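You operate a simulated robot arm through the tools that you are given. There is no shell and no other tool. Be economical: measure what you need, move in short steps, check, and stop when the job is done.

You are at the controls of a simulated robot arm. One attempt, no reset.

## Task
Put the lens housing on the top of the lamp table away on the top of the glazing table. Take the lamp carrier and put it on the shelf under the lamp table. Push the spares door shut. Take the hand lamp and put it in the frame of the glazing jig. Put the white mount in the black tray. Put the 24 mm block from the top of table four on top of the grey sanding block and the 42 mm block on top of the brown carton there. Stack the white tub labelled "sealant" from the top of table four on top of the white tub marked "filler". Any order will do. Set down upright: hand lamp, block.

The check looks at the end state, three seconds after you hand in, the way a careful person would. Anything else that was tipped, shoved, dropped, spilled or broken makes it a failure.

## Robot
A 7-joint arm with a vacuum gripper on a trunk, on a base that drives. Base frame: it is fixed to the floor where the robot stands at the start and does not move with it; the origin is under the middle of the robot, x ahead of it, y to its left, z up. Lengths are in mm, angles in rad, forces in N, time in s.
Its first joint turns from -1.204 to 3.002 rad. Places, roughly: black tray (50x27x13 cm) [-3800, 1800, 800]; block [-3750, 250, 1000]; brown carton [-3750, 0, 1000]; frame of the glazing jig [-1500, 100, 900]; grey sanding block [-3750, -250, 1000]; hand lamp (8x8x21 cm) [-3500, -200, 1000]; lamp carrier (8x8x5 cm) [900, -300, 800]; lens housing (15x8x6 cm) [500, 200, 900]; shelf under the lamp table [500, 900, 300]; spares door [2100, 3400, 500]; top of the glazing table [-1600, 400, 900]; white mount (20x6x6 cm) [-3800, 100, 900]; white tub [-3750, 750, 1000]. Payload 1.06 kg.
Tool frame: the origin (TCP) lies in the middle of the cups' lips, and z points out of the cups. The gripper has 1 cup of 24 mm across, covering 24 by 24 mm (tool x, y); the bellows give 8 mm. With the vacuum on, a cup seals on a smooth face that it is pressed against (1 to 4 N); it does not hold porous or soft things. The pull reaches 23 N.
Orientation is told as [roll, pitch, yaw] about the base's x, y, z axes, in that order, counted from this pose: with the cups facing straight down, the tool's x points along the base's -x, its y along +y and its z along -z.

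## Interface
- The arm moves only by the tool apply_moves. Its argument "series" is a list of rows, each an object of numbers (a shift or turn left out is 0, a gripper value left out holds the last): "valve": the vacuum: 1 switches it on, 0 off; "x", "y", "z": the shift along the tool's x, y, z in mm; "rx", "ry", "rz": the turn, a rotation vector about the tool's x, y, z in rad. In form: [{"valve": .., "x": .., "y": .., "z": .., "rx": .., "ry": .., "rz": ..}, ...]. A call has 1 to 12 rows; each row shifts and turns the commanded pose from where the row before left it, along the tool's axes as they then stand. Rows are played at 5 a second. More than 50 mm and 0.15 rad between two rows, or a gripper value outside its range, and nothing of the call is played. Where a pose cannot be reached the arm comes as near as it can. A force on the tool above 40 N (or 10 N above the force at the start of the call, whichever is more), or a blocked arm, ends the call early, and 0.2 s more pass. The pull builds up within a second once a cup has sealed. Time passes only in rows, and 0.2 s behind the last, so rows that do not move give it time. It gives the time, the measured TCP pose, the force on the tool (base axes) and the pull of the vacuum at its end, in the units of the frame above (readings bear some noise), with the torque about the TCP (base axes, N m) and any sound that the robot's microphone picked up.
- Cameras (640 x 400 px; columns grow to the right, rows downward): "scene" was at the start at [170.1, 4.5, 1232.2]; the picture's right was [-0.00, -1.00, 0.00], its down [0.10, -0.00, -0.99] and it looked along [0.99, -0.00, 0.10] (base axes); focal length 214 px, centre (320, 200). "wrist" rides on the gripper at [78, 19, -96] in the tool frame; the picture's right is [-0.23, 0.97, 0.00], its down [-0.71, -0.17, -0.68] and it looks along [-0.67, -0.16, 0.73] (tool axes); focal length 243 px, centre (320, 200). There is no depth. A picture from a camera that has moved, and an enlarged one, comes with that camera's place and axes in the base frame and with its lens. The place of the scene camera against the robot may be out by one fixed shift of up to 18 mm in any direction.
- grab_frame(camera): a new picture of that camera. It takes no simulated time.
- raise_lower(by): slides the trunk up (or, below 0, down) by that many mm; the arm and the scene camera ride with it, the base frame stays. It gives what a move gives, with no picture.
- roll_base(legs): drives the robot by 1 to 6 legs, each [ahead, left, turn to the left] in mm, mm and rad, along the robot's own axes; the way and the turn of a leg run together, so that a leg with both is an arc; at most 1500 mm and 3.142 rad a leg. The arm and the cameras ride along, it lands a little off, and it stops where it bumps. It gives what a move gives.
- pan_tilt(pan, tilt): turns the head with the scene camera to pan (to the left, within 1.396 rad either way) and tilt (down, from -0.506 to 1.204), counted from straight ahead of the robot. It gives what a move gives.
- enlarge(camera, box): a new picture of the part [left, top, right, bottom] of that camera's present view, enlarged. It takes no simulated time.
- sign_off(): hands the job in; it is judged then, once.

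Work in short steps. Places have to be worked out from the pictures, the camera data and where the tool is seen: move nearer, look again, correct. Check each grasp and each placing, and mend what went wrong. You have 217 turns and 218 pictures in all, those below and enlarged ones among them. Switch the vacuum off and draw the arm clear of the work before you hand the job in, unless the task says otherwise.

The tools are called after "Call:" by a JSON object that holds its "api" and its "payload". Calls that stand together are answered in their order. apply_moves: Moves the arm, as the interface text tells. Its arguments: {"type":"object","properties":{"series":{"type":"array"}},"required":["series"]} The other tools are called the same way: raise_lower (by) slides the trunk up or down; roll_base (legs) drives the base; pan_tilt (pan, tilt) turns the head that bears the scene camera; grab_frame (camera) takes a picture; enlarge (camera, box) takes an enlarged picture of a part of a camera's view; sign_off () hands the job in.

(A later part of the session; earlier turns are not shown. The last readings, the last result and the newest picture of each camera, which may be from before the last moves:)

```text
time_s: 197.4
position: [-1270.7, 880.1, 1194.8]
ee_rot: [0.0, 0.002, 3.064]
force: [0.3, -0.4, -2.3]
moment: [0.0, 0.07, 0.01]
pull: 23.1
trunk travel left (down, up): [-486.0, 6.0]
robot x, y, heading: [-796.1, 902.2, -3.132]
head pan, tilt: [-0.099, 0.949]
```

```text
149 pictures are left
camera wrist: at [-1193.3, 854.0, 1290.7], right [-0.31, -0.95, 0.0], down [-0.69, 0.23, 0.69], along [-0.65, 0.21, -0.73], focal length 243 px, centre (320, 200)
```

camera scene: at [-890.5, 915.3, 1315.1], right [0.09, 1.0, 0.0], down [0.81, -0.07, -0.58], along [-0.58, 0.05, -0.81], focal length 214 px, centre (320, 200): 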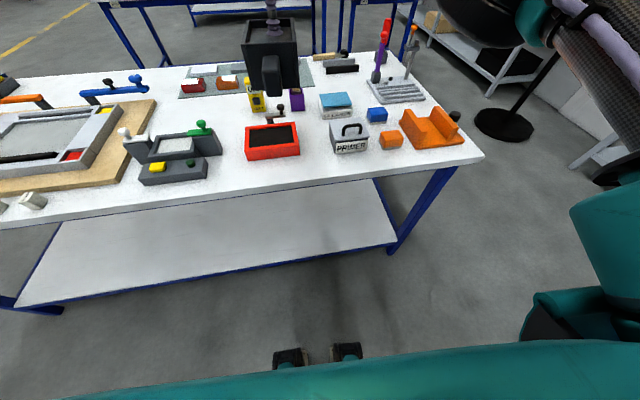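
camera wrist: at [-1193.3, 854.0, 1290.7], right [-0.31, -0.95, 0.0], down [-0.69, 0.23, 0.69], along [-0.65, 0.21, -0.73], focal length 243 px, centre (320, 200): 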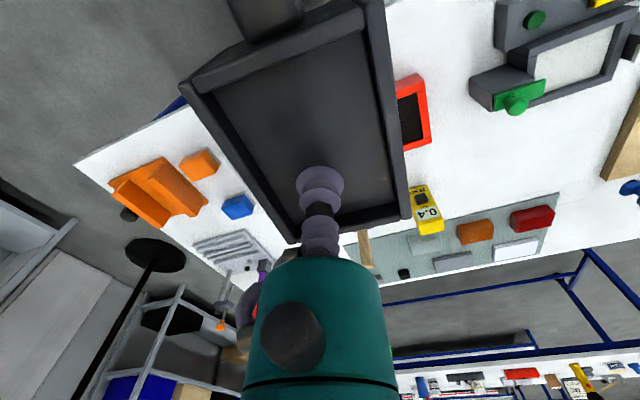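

The strip in front of the red tray is ~115–137 mm deep; the housing fits there lengthwise along the edge. I turn the tool by +1.65 rad so its long axis runs along the edge.

Call:
{"api": "apply_moves", "payload": {"series": [{"rz": -0.138}, {"rz": -0.138}, {"rz": -0.138}, {"rz": -0.138}, {"rz": -0.138}, {"rz": -0.138}, {"rz": -0.138}, {"rz": -0.138}, {"rz": -0.138}, {"rz": -0.138}, {"rz": -0.138}, {"rz": -0.136}]}}

Call:
{"api": "grab_frame", "payload": {"camera": "scene"}}

Call:
{"api": "grab_frame", "payload": {"camera": "wrist"}}

```text
time_s: 200.0
position: [-1259.7, 886.9, 1187.1]
ee_rot: [0.0, 0.001, -2.461]
force: [-0.2, 0.2, -2.3]
moment: [-0.03, 0.04, -0.03]
pull: 23.0
out of reach, approached as far as the arm can: row 6, 7, 8, 9, 10, 11, 12
trunk travel left (down, up): [-486.0, 6.0]
robot x, y, heading: [-797.1, 903.7, -3.132]
head pan, tilt: [-0.099, 0.949]
```

```text
148 pictures are left
camera scene: at [-890.5, 915.4, 1315.1], right [0.09, 1.0, 0.0], down [0.81, -0.08, -0.58], along [-0.58, 0.05, -0.81], focal length 214 px, centre (320, 200)
```

scene: 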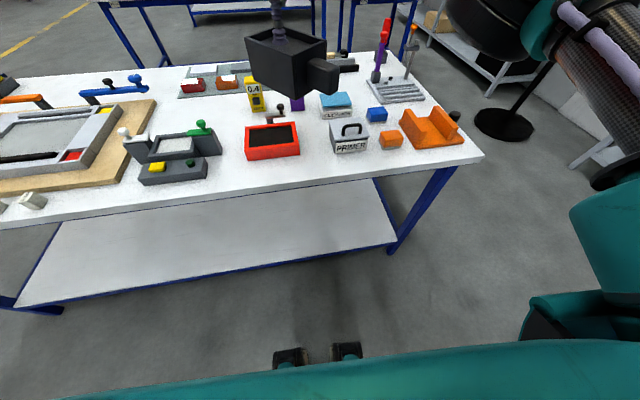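

```text
147 pictures are left
camera wrist: at [-1186.0, 920.9, 1282.6], right [0.43, -0.9, 0.0], down [-0.66, -0.31, 0.68], along [-0.62, -0.29, -0.73], focal length 243 px, centre (320, 200)
```

wrist: 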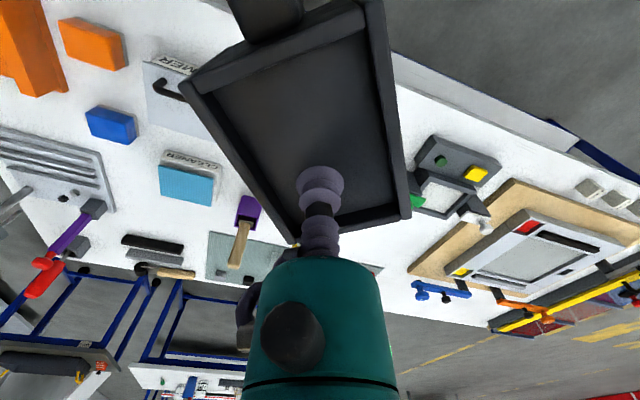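

The wrist stops at about +0.7 rad. I try the other direction, with the handle pointing to -y instead.

Call:
{"api": "apply_moves", "payload": {"series": [{"rz": 0.145}, {"rz": 0.145}, {"rz": 0.145}, {"rz": 0.145}, {"rz": 0.145}, {"rz": 0.145}, {"rz": 0.145}, {"rz": 0.145}, {"rz": 0.145}, {"rz": 0.145}, {"rz": 0.145}, {"rz": 0.145}]}}

Call:
{"api": "apply_moves", "payload": {"series": [{"rz": 0.125}, {"rz": 0.125}, {"rz": 0.125}, {"rz": 0.125}, {}]}}

Call:
{"api": "grab_frame", "payload": {"camera": "scene"}}

Call:
{"api": "grab_frame", "payload": {"camera": "wrist"}}

```text
time_s: 202.6
position: [-1260.4, 885.5, 1186.5]
ee_rot: [0.002, 0.0, 2.079]
force: [-0.6, 0.3, -2.2]
moment: [0.1, -0.01, 0.0]
pull: 22.6
trunk travel left (down, up): [-486.0, 6.0]
robot x, y, heading: [-797.2, 903.1, -3.136]
head pan, tilt: [-0.099, 0.949]
```

```text
time_s: 203.8
position: [-1259.9, 887.7, 1187.6]
ee_rot: [-0.001, 0.001, 1.581]
force: [0.9, 0.0, -2.7]
moment: [0.08, 0.01, -0.05]
pull: 22.8
trunk travel left (down, up): [-486.0, 6.0]
robot x, y, heading: [-795.5, 903.5, -3.133]
head pan, tilt: [-0.099, 0.949]
```

```text
146 pictures are left
camera scene: at [-890.5, 915.4, 1315.1], right [0.09, 1.0, 0.0], down [0.81, -0.08, -0.58], along [-0.58, 0.05, -0.81], focal length 214 px, centre (320, 200)
```

scene: 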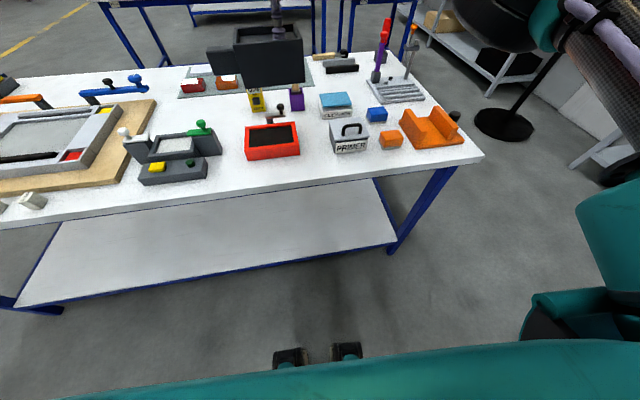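

```text
145 pictures are left
camera wrist: at [-1278.0, 807.8, 1283.6], right [-0.97, 0.23, 0.0], down [0.17, 0.71, 0.69], along [0.16, 0.67, -0.73], focal length 243 px, centre (320, 200)
```

wrist: 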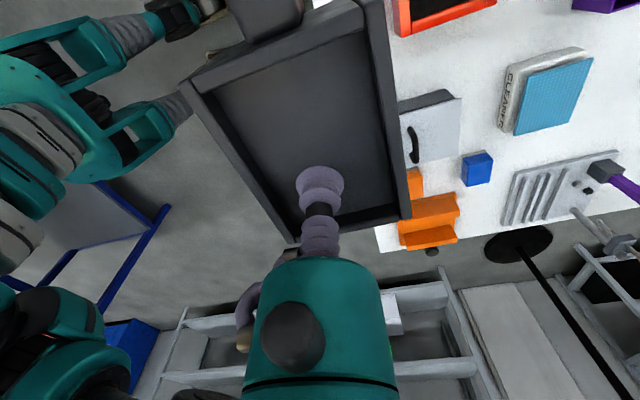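

Reachable and aligned. I shift to (-1303,895) over the strip and lower to about z=985, then check.

Call:
{"api": "apply_moves", "payload": {"series": [{"x": -9.4, "y": 43}, {"z": 40}, {"z": 45}, {"z": 45}, {"z": 40}, {"z": 30}, {}]}}

Call:
{"api": "grab_frame", "payload": {"camera": "scene"}}

Call:
{"api": "grab_frame", "payload": {"camera": "wrist"}}

```text
time_s: 205.4
position: [-1298.4, 894.9, 985.9]
ee_rot: [-0.001, 0.0, 1.578]
force: [0.2, 0.0, -2.9]
moment: [0.09, -0.02, -0.01]
pull: 23.5
trunk travel left (down, up): [-486.0, 6.0]
robot x, y, heading: [-793.7, 903.1, -3.133]
head pan, tilt: [-0.099, 0.949]
```

```text
144 pictures are left
camera scene: at [-890.4, 915.3, 1315.1], right [0.09, 1.0, 0.0], down [0.81, -0.08, -0.58], along [-0.58, 0.05, -0.81], focal length 214 px, centre (320, 200)
```

scene: 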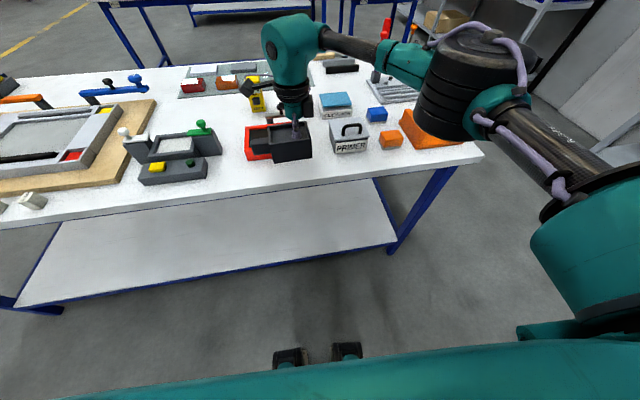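

```text
143 pictures are left
camera wrist: at [-1317.2, 815.9, 1081.0], right [-0.97, 0.23, 0.0], down [0.16, 0.71, 0.69], along [0.15, 0.67, -0.73], focal length 243 px, centre (320, 200)
```

wrist: 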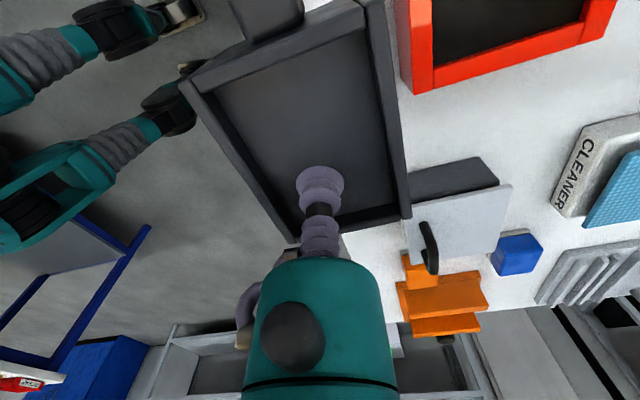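

Margins look fine (tray front ≈ x -1370, edge ≈ -1240). I nudge 7 mm inward and lower until contact.

Call:
{"api": "apply_moves", "payload": {"series": [{"y": 7}, {"z": 25}, {"z": 20}, {"z": 10}, {}]}}

Call:
{"api": "apply_moves", "payload": {"series": [{"z": 5}, {"z": 5}, {}]}}

Call:
{"api": "grab_frame", "payload": {"camera": "wrist"}}

```text
time_s: 206.6
position: [-1308.4, 894.8, 932.0]
ee_rot: [0.0, -0.001, 1.58]
force: [-0.5, -0.5, -2.2]
moment: [0.04, -0.02, 0.03]
pull: 23.1
trunk travel left (down, up): [-486.0, 6.0]
robot x, y, heading: [-796.3, 902.0, -3.134]
head pan, tilt: [-0.099, 0.949]
```

```text
time_s: 207.4
position: [-1308.7, 893.5, 922.5]
ee_rot: [0.0, -0.001, 1.582]
force: [0.0, -0.8, -2.8]
moment: [0.1, 0.02, -0.03]
pull: 22.8
trunk travel left (down, up): [-486.0, 6.0]
robot x, y, heading: [-794.2, 904.8, -3.133]
head pan, tilt: [-0.099, 0.949]
```

```text
142 pictures are left
camera wrist: at [-1327.4, 816.4, 1018.6], right [-0.97, 0.23, 0.0], down [0.16, 0.71, 0.69], along [0.15, 0.67, -0.73], focal length 243 px, centre (320, 200)
```

wrist: 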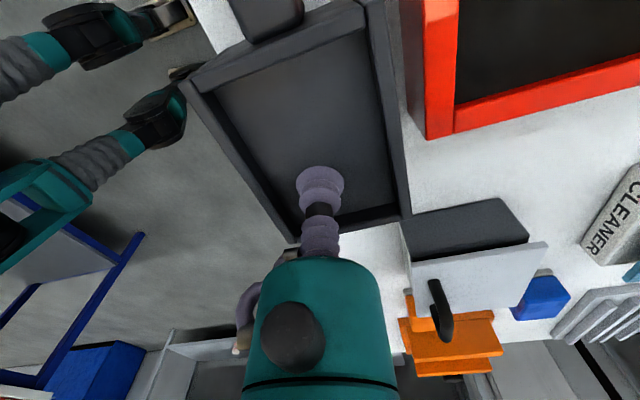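

The table edge seems nearer x≈-1267, so I shift 10 mm more inward (raising slightly), and look closer at both margins.

Call:
{"api": "apply_moves", "payload": {"series": [{"y": 10, "z": -3}, {}]}}

Call:
{"api": "enlarge", "payload": {"camera": "wrist", "box": [340, 0, 520, 120]}}

Call:
{"api": "enlarge", "payload": {"camera": "scene", "box": [210, 90, 370, 210]}}

```text
time_s: 208.0
position: [-1319.3, 894.3, 926.3]
ee_rot: [0.0, 0.0, 1.582]
force: [1.5, 0.3, -2.3]
moment: [0.04, 0.0, -0.03]
pull: 22.6
trunk travel left (down, up): [-486.0, 6.0]
robot x, y, heading: [-798.3, 905.8, -3.137]
head pan, tilt: [-0.099, 0.949]
```

```text
3.33 times, centred on (430, 60) of wrist
camera zoom: at [-1336.9, 815.5, 1021.9], right [-0.97, 0.23, 0.0], down [0.16, 0.71, 0.69], along [0.16, 0.67, -0.73], focal length 809 px, centre (-47, 667)
```

zoom: 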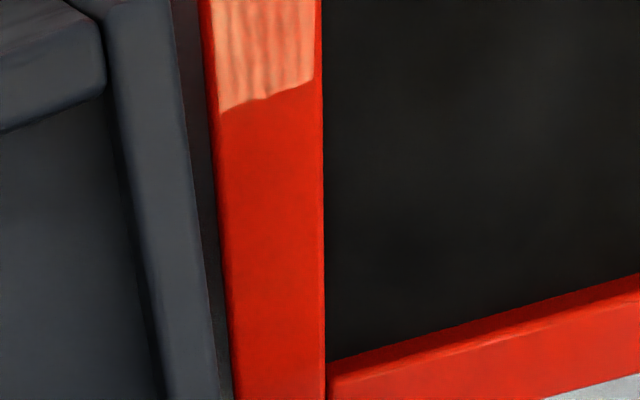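

```text
3.33 times, centred on (290, 150) of scene
camera zoom: at [-890.5, 915.5, 1315.1], right [0.09, 1.0, 0.0], down [0.81, -0.08, -0.58], along [-0.58, 0.05, -0.81], focal length 715 px, centre (420, 367)
```

zoom: 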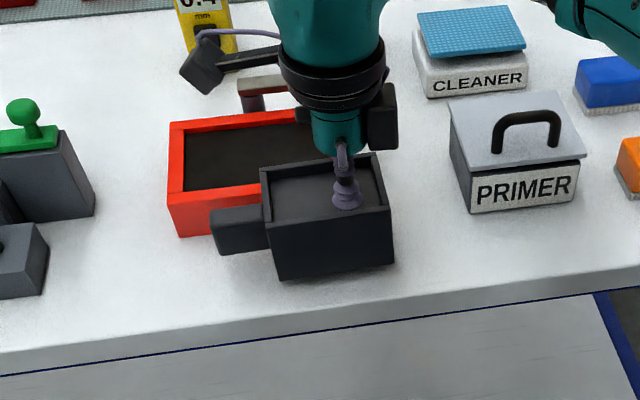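

The scene view shows ~50 mm free in front and little gap behind, so I go back 20 mm toward the edge, then lower.

Call:
{"api": "apply_moves", "payload": {"series": [{"y": -20}, {}]}}

Call:
{"api": "enlarge", "payload": {"camera": "wrist", "box": [340, 0, 520, 120]}}

Call:
{"api": "enlarge", "payload": {"camera": "scene", "box": [210, 90, 370, 210]}}

```text
time_s: 208.6
position: [-1300.0, 896.9, 927.2]
ee_rot: [0.0, 0.001, 1.579]
force: [-0.6, -0.5, -3.0]
moment: [0.08, 0.02, -0.03]
pull: 22.6
trunk travel left (down, up): [-486.0, 6.0]
robot x, y, heading: [-798.6, 906.2, -3.132]
head pan, tilt: [-0.099, 0.949]
```

```text
3.33 times, centred on (430, 60) of wrist
camera zoom: at [-1317.4, 816.9, 1022.8], right [-0.97, 0.23, 0.0], down [0.16, 0.71, 0.69], along [0.16, 0.67, -0.73], focal length 809 px, centre (-47, 667)
```

zoom: 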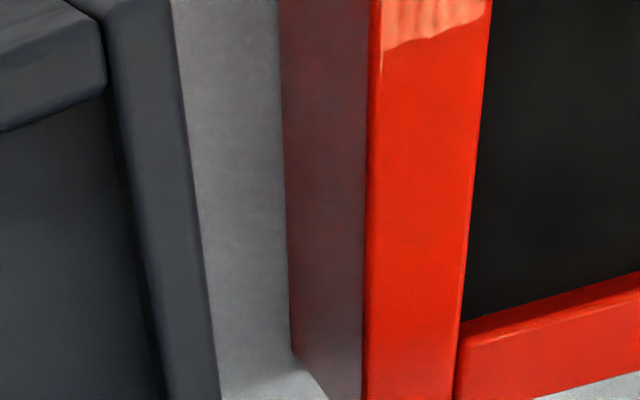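

```text
3.33 times, centred on (290, 150) of scene
camera zoom: at [-890.6, 915.2, 1315.0], right [0.09, 1.0, 0.0], down [0.81, -0.08, -0.58], along [-0.58, 0.05, -0.81], focal length 715 px, centre (420, 367)
```

zoom: 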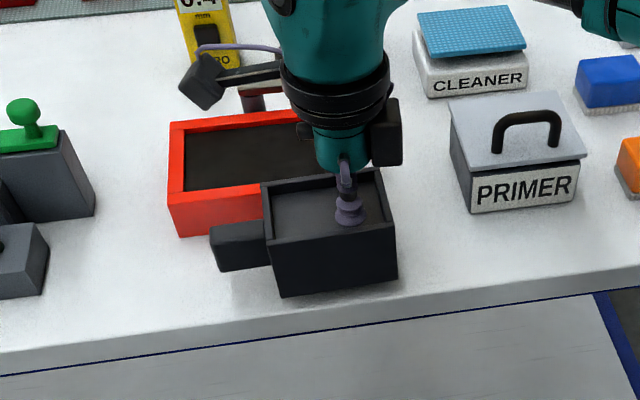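

Now there is a clear gap to the tray and to the edge. I lower until contact.

Call:
{"api": "apply_moves", "payload": {"series": [{"z": 5}, {"z": 5}, {"z": 4}, {}]}}

Call:
{"api": "apply_moves", "payload": {"series": [{"z": 3}, {"z": 3}, {}]}}

```text
time_s: 209.6
position: [-1299.2, 895.3, 911.7]
ee_rot: [-0.001, -0.001, 1.581]
force: [0.2, -0.4, -1.0]
moment: [-0.01, 0.04, -0.02]
pull: 23.1
trunk travel left (down, up): [-486.0, 6.0]
robot x, y, heading: [-800.9, 906.4, -3.133]
head pan, tilt: [-0.099, 0.949]
```

```text
time_s: 210.4
position: [-1298.3, 895.9, 907.9]
ee_rot: [0.002, -0.001, 1.58]
force: [-1.5, 3.9, 17.4]
moment: [-0.12, -0.02, 0.01]
pull: 22.9
trunk travel left (down, up): [-486.0, 6.0]
robot x, y, heading: [-800.7, 904.9, -3.133]
head pan, tilt: [-0.099, 0.949]
```

Contact. I ease off, release and draw up.

Call:
{"api": "apply_moves", "payload": {"series": [{"z": -4}, {"valve": 0}, {}, {}, {}, {}]}}

Call:
{"api": "apply_moves", "payload": {"series": [{"z": -6}, {"z": -15}, {"z": -30}, {"z": -40}, {"z": -50}, {"z": -50}, {"z": -40}, {}]}}

Call:
{"api": "enlarge", "payload": {"camera": "scene", "box": [170, 60, 410, 220]}}

```text
time_s: 211.8
position: [-1299.8, 893.3, 910.1]
ee_rot: [0.0, 0.001, 1.58]
force: [-0.9, -0.2, 1.0]
moment: [0.03, 0.01, 0.01]
pull: 0.0
trunk travel left (down, up): [-486.0, 6.0]
robot x, y, heading: [-798.1, 902.1, -3.134]
head pan, tilt: [-0.099, 0.949]
```

```text
time_s: 213.6
position: [-1299.3, 897.0, 1140.9]
ee_rot: [0.0, -0.001, 1.581]
force: [0.0, -0.1, -0.4]
moment: [0.03, 0.01, -0.01]
pull: 0.1
trunk travel left (down, up): [-486.0, 6.0]
robot x, y, heading: [-797.9, 903.4, -3.137]
head pan, tilt: [-0.099, 0.949]
```

```text
2.50 times, centred on (290, 140) of scene
camera zoom: at [-890.6, 915.5, 1315.0], right [0.09, 1.0, 0.0], down [0.81, -0.08, -0.58], along [-0.58, 0.05, -0.81], focal length 536 px, centre (395, 350)
```

zoom: 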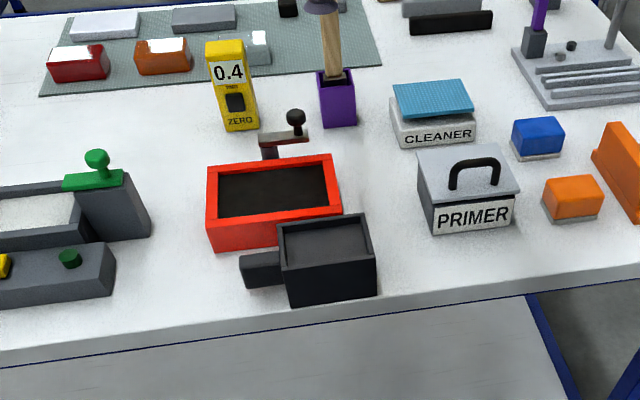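

The lens housing stands well. I turn the wrist back, then drive around the right end of the glazing table toward table four.

Call:
{"api": "apply_moves", "payload": {"series": [{"rz": -0.14}, {"rz": -0.14}, {"rz": -0.14}, {"rz": -0.14}, {"rz": -0.14}, {"rz": -0.14}, {"rz": -0.14}, {"rz": -0.14}, {"rz": -0.14}, {"rz": -0.14}, {}]}}

Call:
{"api": "roll_base", "payload": {"legs": [[-320, 0, 0], [0, -1350, 0], [950, 0, 0]]}}

Call:
{"api": "pan_tilt", "payload": {"pan": 0.3, "tilt": 0.4}}

Call:
{"api": "grab_frame", "payload": {"camera": "scene"}}

```text
time_s: 216.0
position: [-1298.7, 896.5, 1140.8]
ee_rot: [-0.001, -0.001, 2.985]
force: [-0.4, -0.2, -0.3]
moment: [0.01, 0.05, 0.02]
pull: 0.1
trunk travel left (down, up): [-486.0, 6.0]
robot x, y, heading: [-795.5, 904.7, -3.132]
head pan, tilt: [-0.099, 0.949]
```

```text
time_s: 229.1
position: [-1937.0, 2247.6, 1139.1]
ee_rot: [-0.001, 0.001, 2.953]
force: [0.6, 0.2, -0.7]
moment: [-0.01, 0.0, 0.0]
pull: 0.1
trunk travel left (down, up): [-486.0, 6.0]
robot x, y, heading: [-1438.9, 2245.1, 3.117]
head pan, tilt: [-0.099, 0.949]
```

```text
time_s: 230.0
position: [-1936.8, 2246.7, 1140.5]
ee_rot: [0.0, 0.001, 2.955]
force: [-0.1, -0.5, 0.4]
moment: [0.02, 0.03, 0.04]
pull: 0.1
trunk travel left (down, up): [-486.0, 6.0]
robot x, y, heading: [-1433.8, 2242.0, 3.122]
head pan, tilt: [0.3, 0.4]
```

```text
136 pictures are left
camera scene: at [-1544.0, 2221.2, 1361.6], right [-0.28, 0.96, 0.0], down [0.37, 0.11, -0.92], along [-0.88, -0.26, -0.39], focal length 214 px, centre (320, 200)
```

scene: 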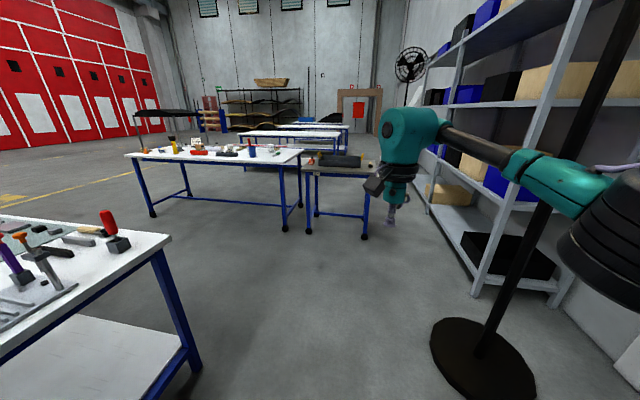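

Table four is ahead (near side x≈-3450) with a small table holding the black tray to its right. I drive into the aisle before it, keeping clear of the pole.

Call:
{"api": "roll_base", "payload": {"legs": [[0, 250, 0.02], [1250, 0, 0], [0, 800, 0], [0, 600, 0]]}}

Call:
{"api": "pan_tilt", "payload": {"pan": 0.0, "tilt": 0.6}}

Call:
{"api": "grab_frame", "payload": {"camera": "scene"}}

```text
time_s: 244.7
position: [-3207.7, 590.0, 1140.8]
ee_rot: [-0.001, 0.001, 2.954]
force: [0.3, -0.3, -0.6]
moment: [-0.01, -0.04, -0.02]
pull: 0.0
trunk travel left (down, up): [-486.0, 6.0]
robot x, y, heading: [-2707.3, 586.0, 3.122]
head pan, tilt: [0.3, 0.4]
```

```text
time_s: 245.5
position: [-3207.1, 588.8, 1140.9]
ee_rot: [0.0, -0.002, 2.955]
force: [0.4, 0.2, -0.9]
moment: [0.03, 0.01, 0.0]
pull: 0.2
trunk travel left (down, up): [-486.0, 6.0]
robot x, y, heading: [-2700.4, 586.5, 3.121]
head pan, tilt: [0.0, 0.6]
```

```text
135 pictures are left
camera scene: at [-2814.1, 591.3, 1343.5], right [0.02, 1.0, 0.0], down [0.56, -0.01, -0.83], along [-0.83, 0.02, -0.56], focal length 214 px, centre (320, 200)
```

scene: 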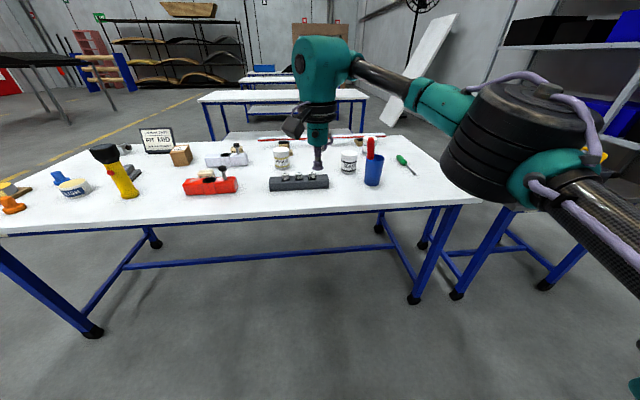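

Call:
{"api": "enlarge", "payload": {"camera": "scene", "box": [0, 110, 220, 230]}}

Call:
{"api": "enlarge", "payload": {"camera": "scene", "box": [160, 120, 420, 210]}}

```text
2.91 times, centred on (110, 170) of scene
camera zoom: at [-2814.1, 591.3, 1343.5], right [0.02, 1.0, 0.0], down [0.56, -0.01, -0.83], along [-0.83, 0.02, -0.56], focal length 624 px, centre (931, 287)
```

zoom: 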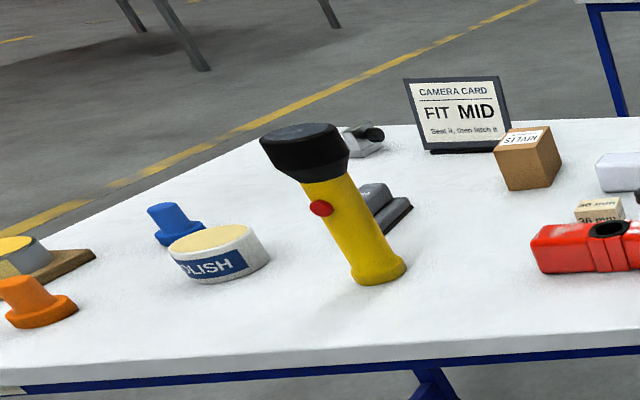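

```text
2.46 times, centred on (290, 165) of scene
camera zoom: at [-2814.1, 591.3, 1343.5], right [0.02, 1.0, 0.0], down [0.56, -0.01, -0.83], along [-0.83, 0.02, -0.56], focal length 528 px, centre (394, 286)
```

zoom: 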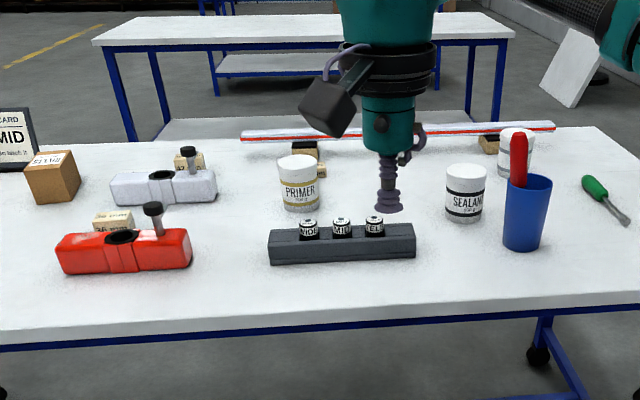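

I can see the torch, the mounts, tubs, and small labelled blocks. I drive closer to read labels (arm high at z≈1140).

Call:
{"api": "roll_base", "payload": {"legs": [[330, 380, 0.02]]}}

Call:
{"api": "pan_tilt", "payload": {"pan": 0.2, "tilt": 0.75}}

Call:
{"api": "grab_frame", "payload": {"camera": "scene"}}

Call:
{"api": "grab_frame", "payload": {"camera": "wrist"}}

```text
time_s: 248.4
position: [-3535.6, 203.5, 1140.5]
ee_rot: [0.0, -0.001, 2.976]
force: [-0.2, 0.4, 0.1]
moment: [0.0, 0.0, -0.01]
pull: 0.0
trunk travel left (down, up): [-486.0, 6.0]
robot x, y, heading: [-3029.6, 210.6, -3.134]
head pan, tilt: [0.0, 0.6]
```

```text
time_s: 249.2
position: [-3535.2, 204.8, 1139.9]
ee_rot: [0.0, 0.001, 2.976]
force: [0.8, 0.4, 0.4]
moment: [0.0, -0.02, -0.02]
pull: 0.0
trunk travel left (down, up): [-486.0, 6.0]
robot x, y, heading: [-3032.7, 210.0, -3.141]
head pan, tilt: [0.201, 0.75]
```

```text
132 pictures are left
camera scene: at [-3134.2, 198.3, 1330.6], right [-0.2, 0.98, 0.0], down [0.67, 0.14, -0.73], along [-0.72, -0.15, -0.68], focal length 214 px, centre (320, 200)
```

scene: 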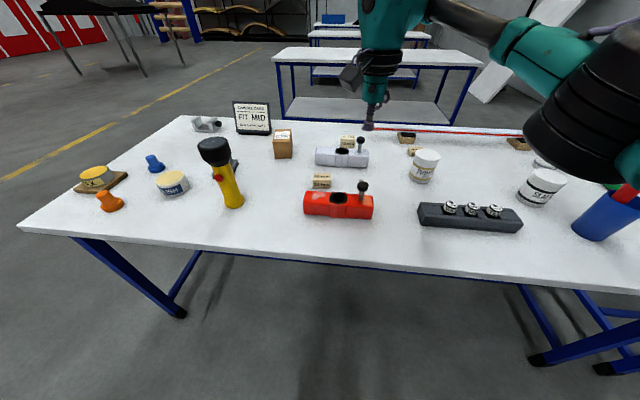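

```text
131 pictures are left
camera wrist: at [-3460.1, 172.4, 1236.3], right [-0.39, -0.92, 0.0], down [-0.67, 0.29, 0.69], along [-0.63, 0.27, -0.73], focal length 243 px, centre (320, 200)
```

wrist: 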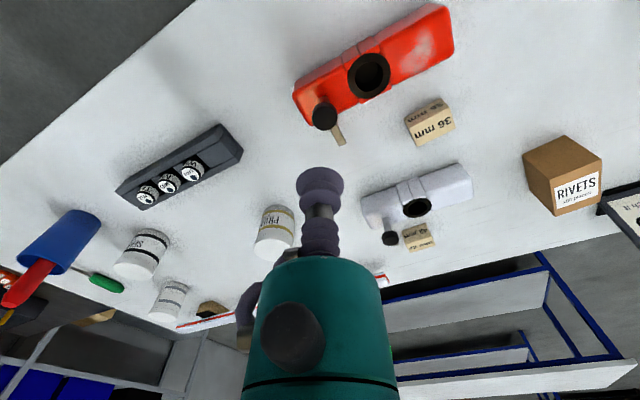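

Call:
{"api": "enlarge", "payload": {"camera": "wrist", "box": [380, 80, 480, 270]}}

Call:
{"api": "enlarge", "payload": {"camera": "wrist", "box": [100, 190, 320, 340]}}

Call:
{"api": "enlarge", "payload": {"camera": "scene", "box": [180, 90, 380, 230]}}

Call:
{"api": "enlarge", "payload": {"camera": "scene", "box": [380, 110, 580, 220]}}

```text
2.11 times, centred on (430, 175) of wrist
camera zoom: at [-3460.1, 172.4, 1236.3], right [-0.39, -0.92, 0.0], down [-0.67, 0.29, 0.69], along [-0.63, 0.27, -0.73], focal length 511 px, centre (88, 253)
```

zoom: 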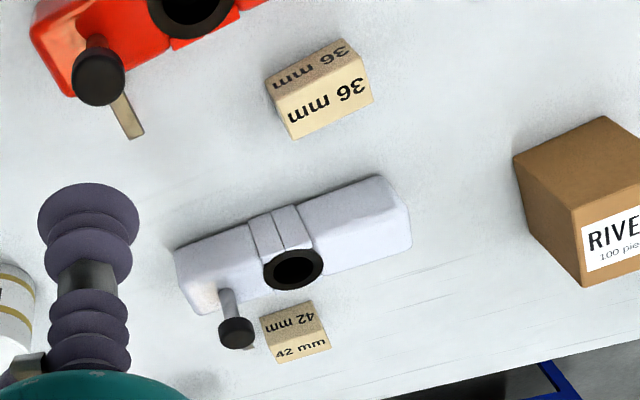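

```text
2.67 times, centred on (210, 265) of wrist
camera zoom: at [-3460.1, 172.4, 1236.3], right [-0.39, -0.92, 0.0], down [-0.67, 0.29, 0.69], along [-0.63, 0.27, -0.73], focal length 647 px, centre (613, 27)
```

zoom: 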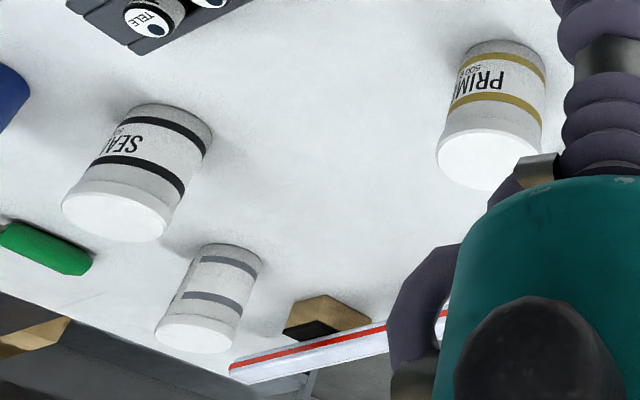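

```text
2.86 times, centred on (280, 160) of scene
camera zoom: at [-3134.2, 198.3, 1330.6], right [-0.2, 0.98, 0.0], down [0.67, 0.14, -0.73], along [-0.72, -0.15, -0.68], focal length 613 px, centre (434, 314)
```

zoom: 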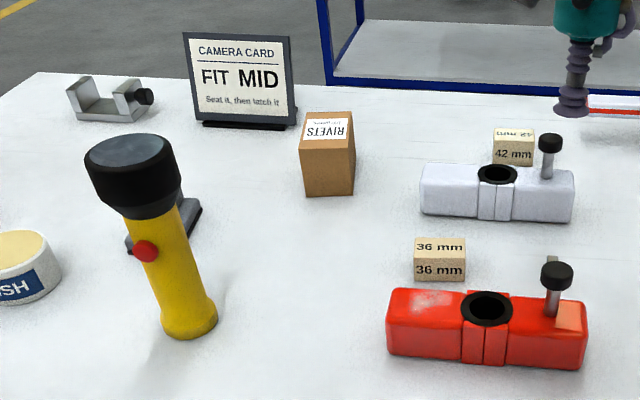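

```text
3.20 times, centred on (480, 165) of scene
camera zoom: at [-3134.2, 198.3, 1330.6], right [-0.2, 0.98, 0.0], down [0.67, 0.14, -0.73], along [-0.72, -0.15, -0.68], focal length 686 px, centre (-192, 312)
```

zoom: 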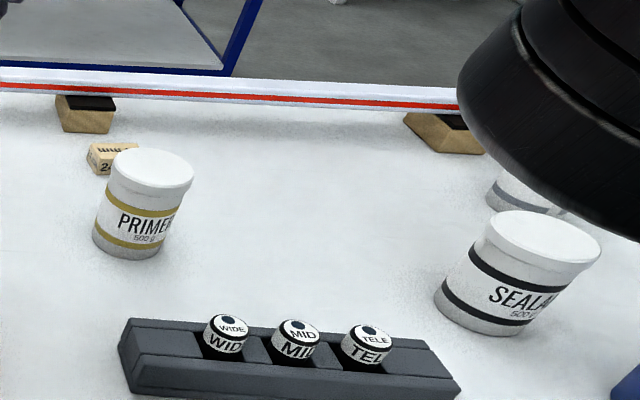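

Blocks, carton, mount and tubs are best handled from the table's far side; the lamp from here. I slide left so that the tool comes above the lamp (est. (-3575,-178), top ≈1062).

Call:
{"api": "roll_base", "payload": {"legs": [[0, 330, 0]]}}

Call:
{"api": "grab_frame", "payload": {"camera": "wrist"}}

Call:
{"api": "grab_frame", "payload": {"camera": "scene"}}

```text
time_s: 251.3
position: [-3535.0, -121.6, 1140.2]
ee_rot: [0.0, -0.001, 2.967]
force: [-0.3, 0.4, -0.6]
moment: [0.01, 0.01, 0.01]
pull: 0.1
trunk travel left (down, up): [-486.0, 6.0]
robot x, y, heading: [-3032.1, -119.5, 3.137]
head pan, tilt: [0.201, 0.75]
```

```text
126 pictures are left
camera wrist: at [-3461.1, -154.3, 1236.2], right [-0.4, -0.92, 0.0], down [-0.67, 0.29, 0.69], along [-0.63, 0.27, -0.73], focal length 243 px, centre (320, 200)
```

wrist: 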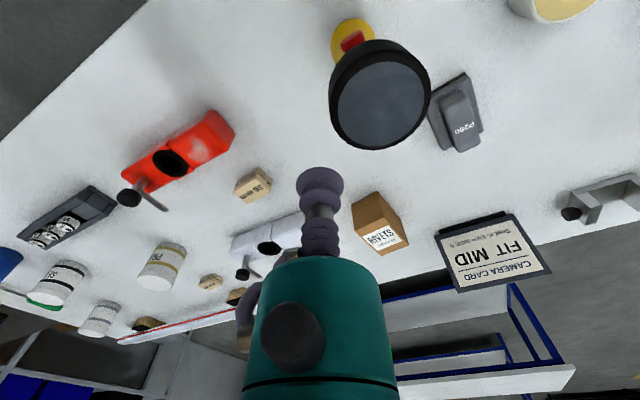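

```text
125 pictures are left
camera scene: at [-3135.0, -131.6, 1330.6], right [-0.19, 0.98, 0.0], down [0.67, 0.13, -0.73], along [-0.72, -0.14, -0.68], focal length 214 px, centre (320, 200)
```

scene: 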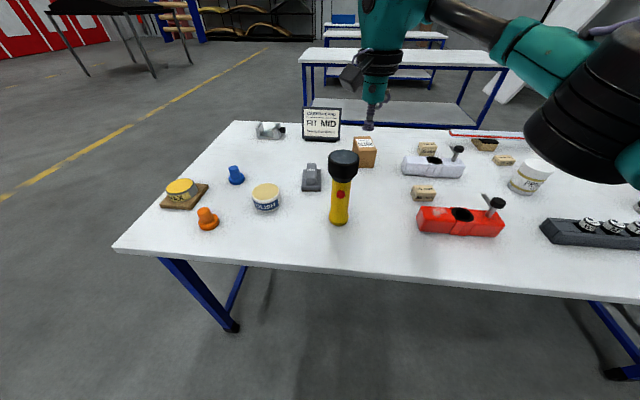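

The lamp's glass is at ≈(-3536,-167), top z≈1060–1085. I shift over it.

Call:
{"api": "apply_moves", "payload": {"series": [{"x": 8, "y": 45.3}, {}]}}

Call:
{"api": "enlarge", "payload": {"camera": "wrist", "box": [240, 40, 420, 200]}}

Call:
{"api": "enlarge", "payload": {"camera": "scene", "box": [300, 60, 420, 240]}}

```text
time_s: 251.9
position: [-3536.3, -167.7, 1140.0]
ee_rot: [0.0, -0.002, 2.965]
force: [-1.0, 1.1, 1.1]
moment: [0.0, 0.02, 0.0]
pull: 0.1
trunk travel left (down, up): [-486.0, 6.0]
robot x, y, heading: [-3032.8, -118.1, 3.136]
head pan, tilt: [0.201, 0.75]
```

```text
2.50 times, centred on (330, 120) of wrist
camera zoom: at [-3461.2, -200.3, 1235.7], right [-0.4, -0.92, 0.0], down [-0.67, 0.29, 0.68], along [-0.63, 0.27, -0.73], focal length 606 px, centre (295, 400)
```

zoom: 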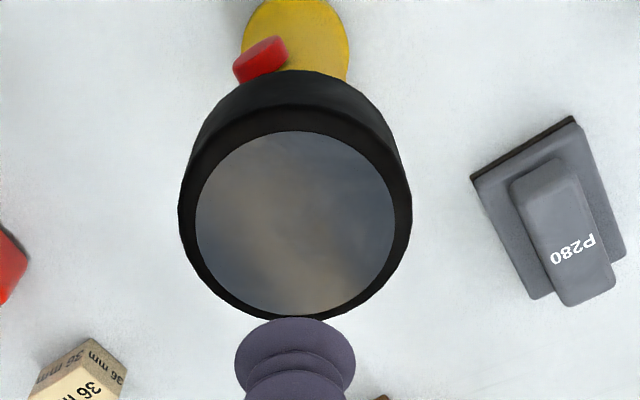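

```text
2.22 times, centred on (360, 150) of scene
camera zoom: at [-3135.1, -130.1, 1330.6], right [-0.19, 0.98, 0.0], down [0.67, 0.13, -0.73], along [-0.72, -0.14, -0.68], focal length 477 px, centre (231, 311)
```

zoom: 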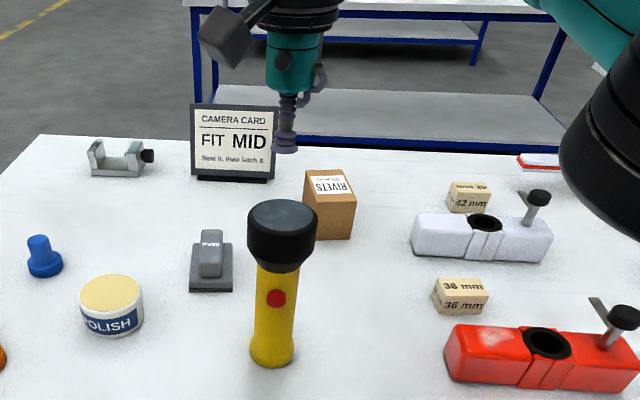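

Centred over the glass. I lower with the vacuum on.

Call:
{"api": "apply_moves", "payload": {"series": [{"x": -3, "z": 30, "valve": 1}, {"z": 20}, {"z": 8}, {}]}}

Call:
{"api": "apply_moves", "payload": {"series": [{"z": 5}, {"z": 4}, {}]}}

```text
time_s: 252.9
position: [-3536.6, -166.4, 1084.2]
ee_rot: [0.0, -0.001, 2.967]
force: [-0.7, -0.7, -0.4]
moment: [0.02, -0.02, -0.02]
pull: 0.1
trunk travel left (down, up): [-486.0, 6.0]
robot x, y, heading: [-3033.2, -118.4, 3.139]
head pan, tilt: [0.201, 0.75]
```

```text
time_s: 253.7
position: [-3536.1, -167.8, 1073.8]
ee_rot: [-0.001, -0.001, 2.968]
force: [0.4, 0.4, 0.1]
moment: [-0.02, 0.07, -0.01]
pull: 0.0
trunk travel left (down, up): [-486.0, 6.0]
robot x, y, heading: [-3032.9, -122.6, 3.132]
head pan, tilt: [0.201, 0.75]
```

Call:
{"api": "apply_moves", "payload": {"series": [{"z": 4}, {"z": 3}, {}]}}

Call:
{"api": "apply_moves", "payload": {"series": [{"z": 3}, {"z": 2}, {}]}}

```text
time_s: 254.5
position: [-3536.7, -166.5, 1067.0]
ee_rot: [0.002, -0.001, 2.967]
force: [1.2, -0.8, 5.2]
moment: [0.01, -0.03, 0.03]
pull: 23.2
trunk travel left (down, up): [-486.0, 6.0]
robot x, y, heading: [-3035.4, -120.8, 3.135]
head pan, tilt: [0.201, 0.75]
```

```text
time_s: 255.3
position: [-3537.7, -168.0, 1063.0]
ee_rot: [0.0, -0.002, 2.965]
force: [-0.5, 0.0, 19.1]
moment: [0.01, 0.0, 0.0]
pull: 22.7
trunk travel left (down, up): [-486.0, 6.0]
robot x, y, heading: [-3036.3, -120.9, 3.132]
head pan, tilt: [0.201, 0.75]
```

Sealed. I lift the lamp straight up.

Call:
{"api": "apply_moves", "payload": {"series": [{"z": -6}, {"z": -15}, {"z": -30}, {"z": -40}, {"z": -40}, {}]}}

Call:
{"api": "grab_frame", "payload": {"camera": "wrist"}}

```text
time_s: 256.7
position: [-3540.9, -166.5, 1193.9]
ee_rot: [0.0, 0.002, 2.967]
force: [-0.6, 0.0, -2.9]
moment: [0.02, 0.01, 0.01]
pull: 22.9
trunk travel left (down, up): [-486.0, 6.0]
robot x, y, heading: [-3031.2, -117.4, 3.134]
head pan, tilt: [0.201, 0.75]
```

```text
122 pictures are left
camera wrist: at [-3465.9, -198.9, 1290.1], right [-0.4, -0.92, 0.0], down [-0.67, 0.29, 0.68], along [-0.63, 0.27, -0.73], focal length 243 px, centre (320, 200)
```

wrist: 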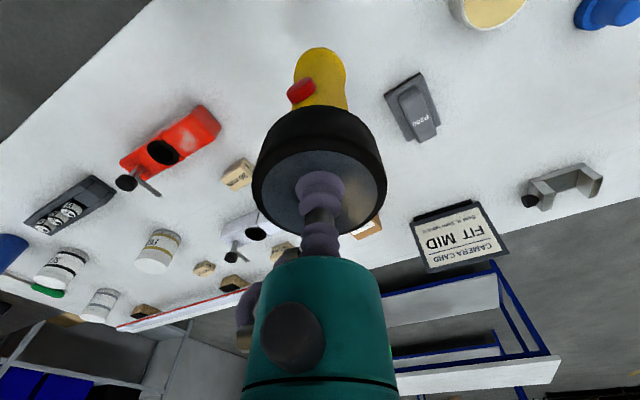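

The lamp is held. I drive around the left end of the glazing table to its near side, facing the jig, checking the way with a picture midway.

Call:
{"api": "roll_base", "payload": {"legs": [[-280, 0, 0], [0, 1180, 0]]}}

Call:
{"api": "pan_tilt", "payload": {"pan": -1.35, "tilt": 0.4}}

Call:
{"api": "grab_frame", "payload": {"camera": "scene"}}

```text
time_s: 264.2
position: [-3280.5, -1338.7, 1194.1]
ee_rot: [0.0, 0.0, 2.961]
force: [0.8, -0.8, -3.3]
moment: [-0.01, -0.02, 0.02]
pull: 23.0
trunk travel left (down, up): [-486.0, 6.0]
robot x, y, heading: [-2771.7, -1295.4, 3.128]
head pan, tilt: [0.201, 0.75]
```

```text
time_s: 265.9
position: [-3281.2, -1338.4, 1194.4]
ee_rot: [-0.001, 0.001, 2.961]
force: [-0.3, -0.4, -2.6]
moment: [0.02, -0.02, -0.01]
pull: 22.6
trunk travel left (down, up): [-486.0, 6.0]
robot x, y, heading: [-2773.7, -1294.1, 3.129]
head pan, tilt: [-1.349, 0.4]
```

```text
121 pictures are left
camera scene: at [-2814.2, -1199.7, 1361.7], right [0.98, 0.21, 0.0], down [0.08, -0.38, -0.92], along [-0.19, 0.9, -0.39], focal length 214 px, centre (320, 200)
```

scene: 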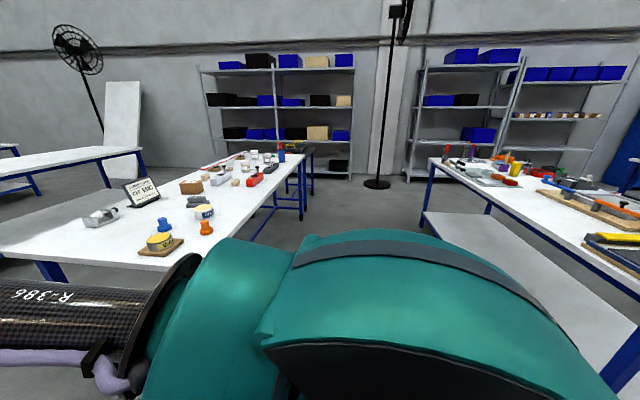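

I back along y≈-1300 to x≈-450, then slide to y≈50 in front of the jig.

Call:
{"api": "roll_base", "payload": {"legs": [[-1200, 0, 0], [-1120, 0, 0], [0, -1350, 0]]}}

Call:
{"api": "pan_tilt", "payload": {"pan": 0.0, "tilt": 0.6}}

Call:
{"api": "grab_frame", "payload": {"camera": "scene"}}

```text
time_s: 283.3
position: [-932.2, -58.9, 1193.8]
ee_rot: [0.002, -0.001, 2.93]
force: [-0.2, -0.6, -2.1]
moment: [-0.05, 0.01, 0.01]
pull: 22.9
trunk travel left (down, up): [-486.0, 6.0]
robot x, y, heading: [-424.9, -32.8, 3.098]
head pan, tilt: [-1.349, 0.4]
```

```text
time_s: 284.8
position: [-931.2, -58.7, 1194.0]
ee_rot: [-0.001, -0.001, 2.931]
force: [0.6, -0.9, -2.8]
moment: [0.01, 0.01, -0.01]
pull: 22.5
trunk travel left (down, up): [-486.0, 6.0]
robot x, y, heading: [-424.5, -29.0, 3.104]
head pan, tilt: [0.0, 0.6]
```

```text
120 pictures are left
camera scene: at [-533.8, -21.4, 1343.5], right [0.04, 1.0, 0.0], down [0.56, -0.02, -0.83], along [-0.82, 0.04, -0.56], focal length 214 px, centre (320, 200)
```

scene: 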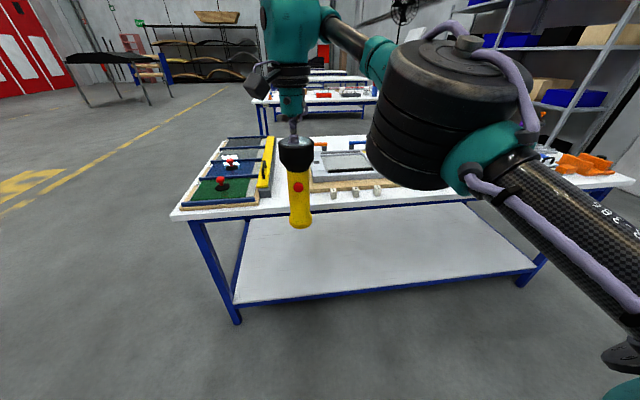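

Call:
{"api": "enlarge", "payload": {"camera": "scene", "box": [240, 120, 440, 220]}}

Call:
{"api": "grab_frame", "payload": {"camera": "wrist"}}

```text
3.20 times, centred on (340, 170) of scene
camera zoom: at [-533.8, -21.4, 1343.5], right [0.04, 1.0, 0.0], down [0.56, -0.02, -0.83], along [-0.82, 0.04, -0.56], focal length 686 px, centre (256, 296)
```

zoom: 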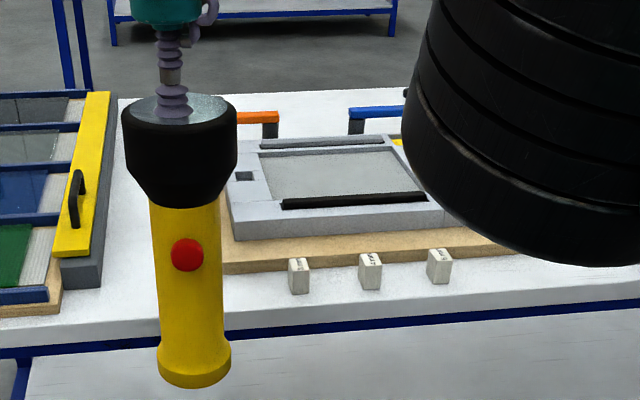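

```text
118 pictures are left
camera wrist: at [-859.6, -94.1, 1290.0], right [-0.43, -0.9, 0.0], down [-0.66, 0.32, 0.68], along [-0.62, 0.3, -0.73], focal length 243 px, centre (320, 200)
```

wrist: 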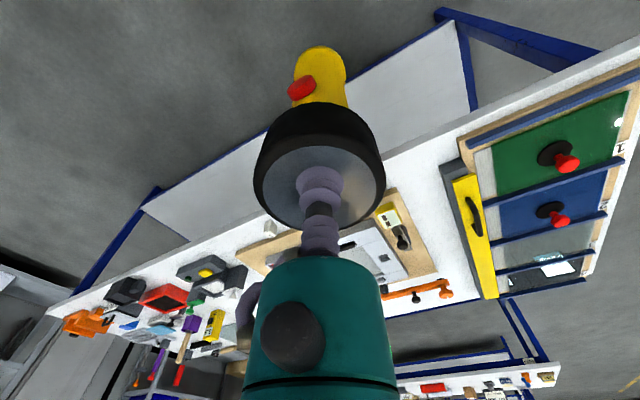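

The jig's inner panel centre is about (-1536,150). I drive closer with the lamp high (bottom ≈ z 981) and look down.

Call:
{"api": "roll_base", "payload": {"legs": [[430, -150, 0.03]]}}

Call:
{"api": "pan_tilt", "payload": {"pan": 0.1, "tilt": 0.85}}

Call:
{"api": "grab_frame", "payload": {"camera": "scene"}}

Call:
{"api": "grab_frame", "payload": {"camera": "wrist"}}

```text
time_s: 287.6
position: [-1357.3, 85.3, 1193.6]
ee_rot: [0.0, 0.0, 2.962]
force: [-0.2, 0.2, -3.5]
moment: [-0.03, 0.0, -0.03]
pull: 23.2
trunk travel left (down, up): [-486.0, 6.0]
robot x, y, heading: [-851.5, 128.7, 3.127]
head pan, tilt: [0.0, 0.6]
```

```text
time_s: 288.3
position: [-1357.1, 84.8, 1194.0]
ee_rot: [0.0, 0.0, 2.963]
force: [0.6, -0.3, -2.8]
moment: [-0.06, -0.01, 0.0]
pull: 22.8
trunk travel left (down, up): [-486.0, 6.0]
robot x, y, heading: [-848.7, 128.9, 3.127]
head pan, tilt: [0.099, 0.85]
```

```text
117 pictures are left
camera scene: at [-948.6, 127.1, 1322.6], right [-0.09, 1.0, 0.0], down [0.75, 0.07, -0.66], along [-0.66, -0.06, -0.75], focal length 214 px, centre (320, 200)
```

scene: 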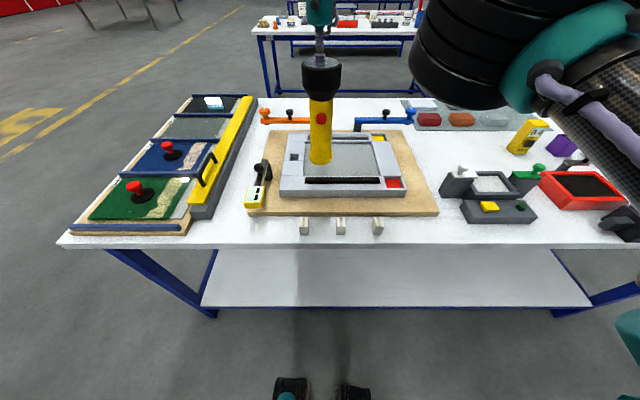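

```text
116 pictures are left
camera wrist: at [-1282.6, 52.0, 1290.0], right [-0.41, -0.91, 0.0], down [-0.67, 0.3, 0.68], along [-0.63, 0.28, -0.73], focal length 243 px, centre (320, 200)
```

wrist: 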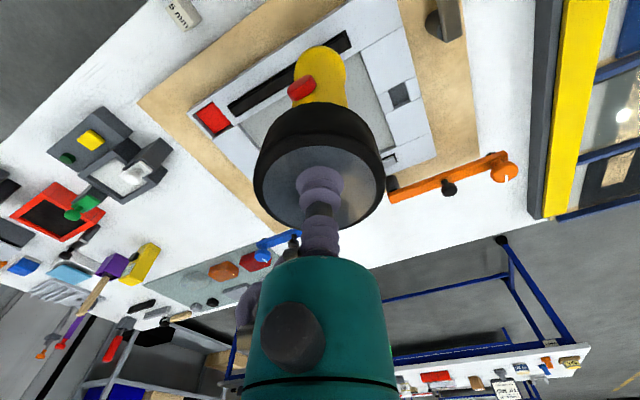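

The frame's inner panel centre works out at ≈(-1503,148). I drive 110 mm closer and check.

Call:
{"api": "roll_base", "payload": {"legs": [[110, -63, 0]]}}

Call:
{"api": "apply_moves", "payload": {"series": [{"z": 15, "x": -18}, {"z": 10, "x": -18}, {}]}}

Call:
{"api": "enlarge", "payload": {"camera": "scene", "box": [240, 90, 440, 240]}}

Call:
{"api": "grab_frame", "payload": {"camera": "wrist"}}

```text
time_s: 289.6
position: [-1463.7, 149.6, 1193.8]
ee_rot: [0.0, 0.001, 2.962]
force: [0.4, -0.4, -3.3]
moment: [-0.04, -0.01, -0.03]
pull: 23.2
trunk travel left (down, up): [-486.0, 6.0]
robot x, y, heading: [-956.8, 191.0, 3.129]
head pan, tilt: [0.099, 0.85]
```

```text
time_s: 290.4
position: [-1472.0, 150.4, 1181.6]
ee_rot: [0.0, 0.0, 2.963]
force: [1.7, -1.1, -3.3]
moment: [-0.01, -0.02, -0.04]
pull: 22.8
out of reach, approached as far as the arm can: row 1, 2
trunk travel left (down, up): [-486.0, 6.0]
robot x, y, heading: [-959.0, 191.3, 3.128]
head pan, tilt: [0.099, 0.85]
```

```text
2.67 times, centred on (340, 165) of scene
camera zoom: at [-1054.9, 189.3, 1322.6], right [-0.09, 1.0, 0.0], down [0.75, 0.07, -0.66], along [-0.66, -0.06, -0.75], focal length 572 px, centre (267, 293)
```

zoom: 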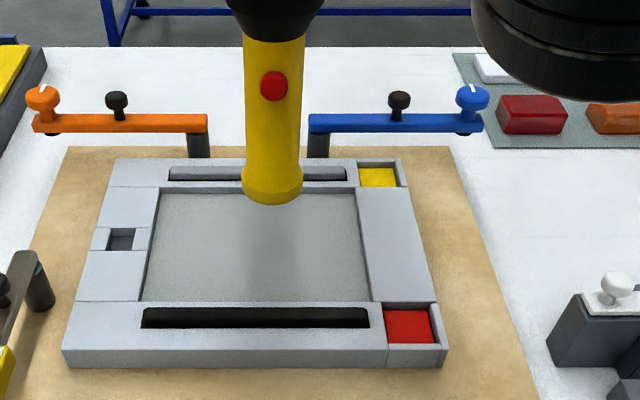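

```text
114 pictures are left
camera wrist: at [-1397.4, 116.9, 1277.2], right [-0.4, -0.91, 0.0], down [-0.67, 0.29, 0.69], along [-0.63, 0.28, -0.73], focal length 243 px, centre (320, 200)
```

wrist: 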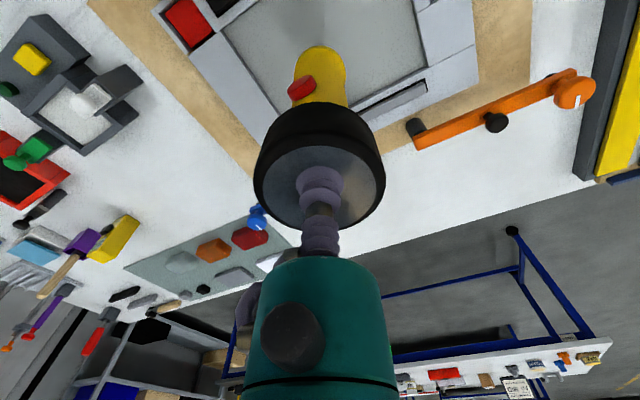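

The lamp hangs over the inner panel. I lower a bit, go to the panel's middle (-1495,142), then lower until contact.

Call:
{"api": "apply_moves", "payload": {"series": [{"z": 15}, {"z": 15, "x": -11, "y": 6}, {"x": -10, "y": 6}, {}]}}

Call:
{"api": "enlarge", "payload": {"camera": "scene", "box": [240, 90, 440, 240]}}

```text
time_s: 291.4
position: [-1476.5, 148.6, 1156.5]
ee_rot: [0.0, 0.0, 2.959]
force: [0.3, 0.5, -2.7]
moment: [0.05, -0.01, 0.0]
pull: 22.5
out of reach, approached as far as the arm can: row 2, 3
trunk travel left (down, up): [-486.0, 6.0]
robot x, y, heading: [-956.8, 190.5, 3.128]
head pan, tilt: [0.099, 0.85]
```

```text
2.67 times, centred on (340, 165) of scene
camera zoom: at [-1054.7, 189.2, 1322.6], right [-0.09, 1.0, 0.0], down [0.75, 0.07, -0.66], along [-0.66, -0.06, -0.75], focal length 572 px, centre (267, 293)
```

zoom: 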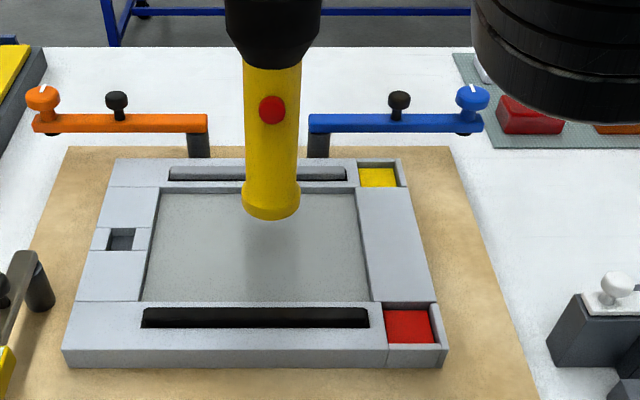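

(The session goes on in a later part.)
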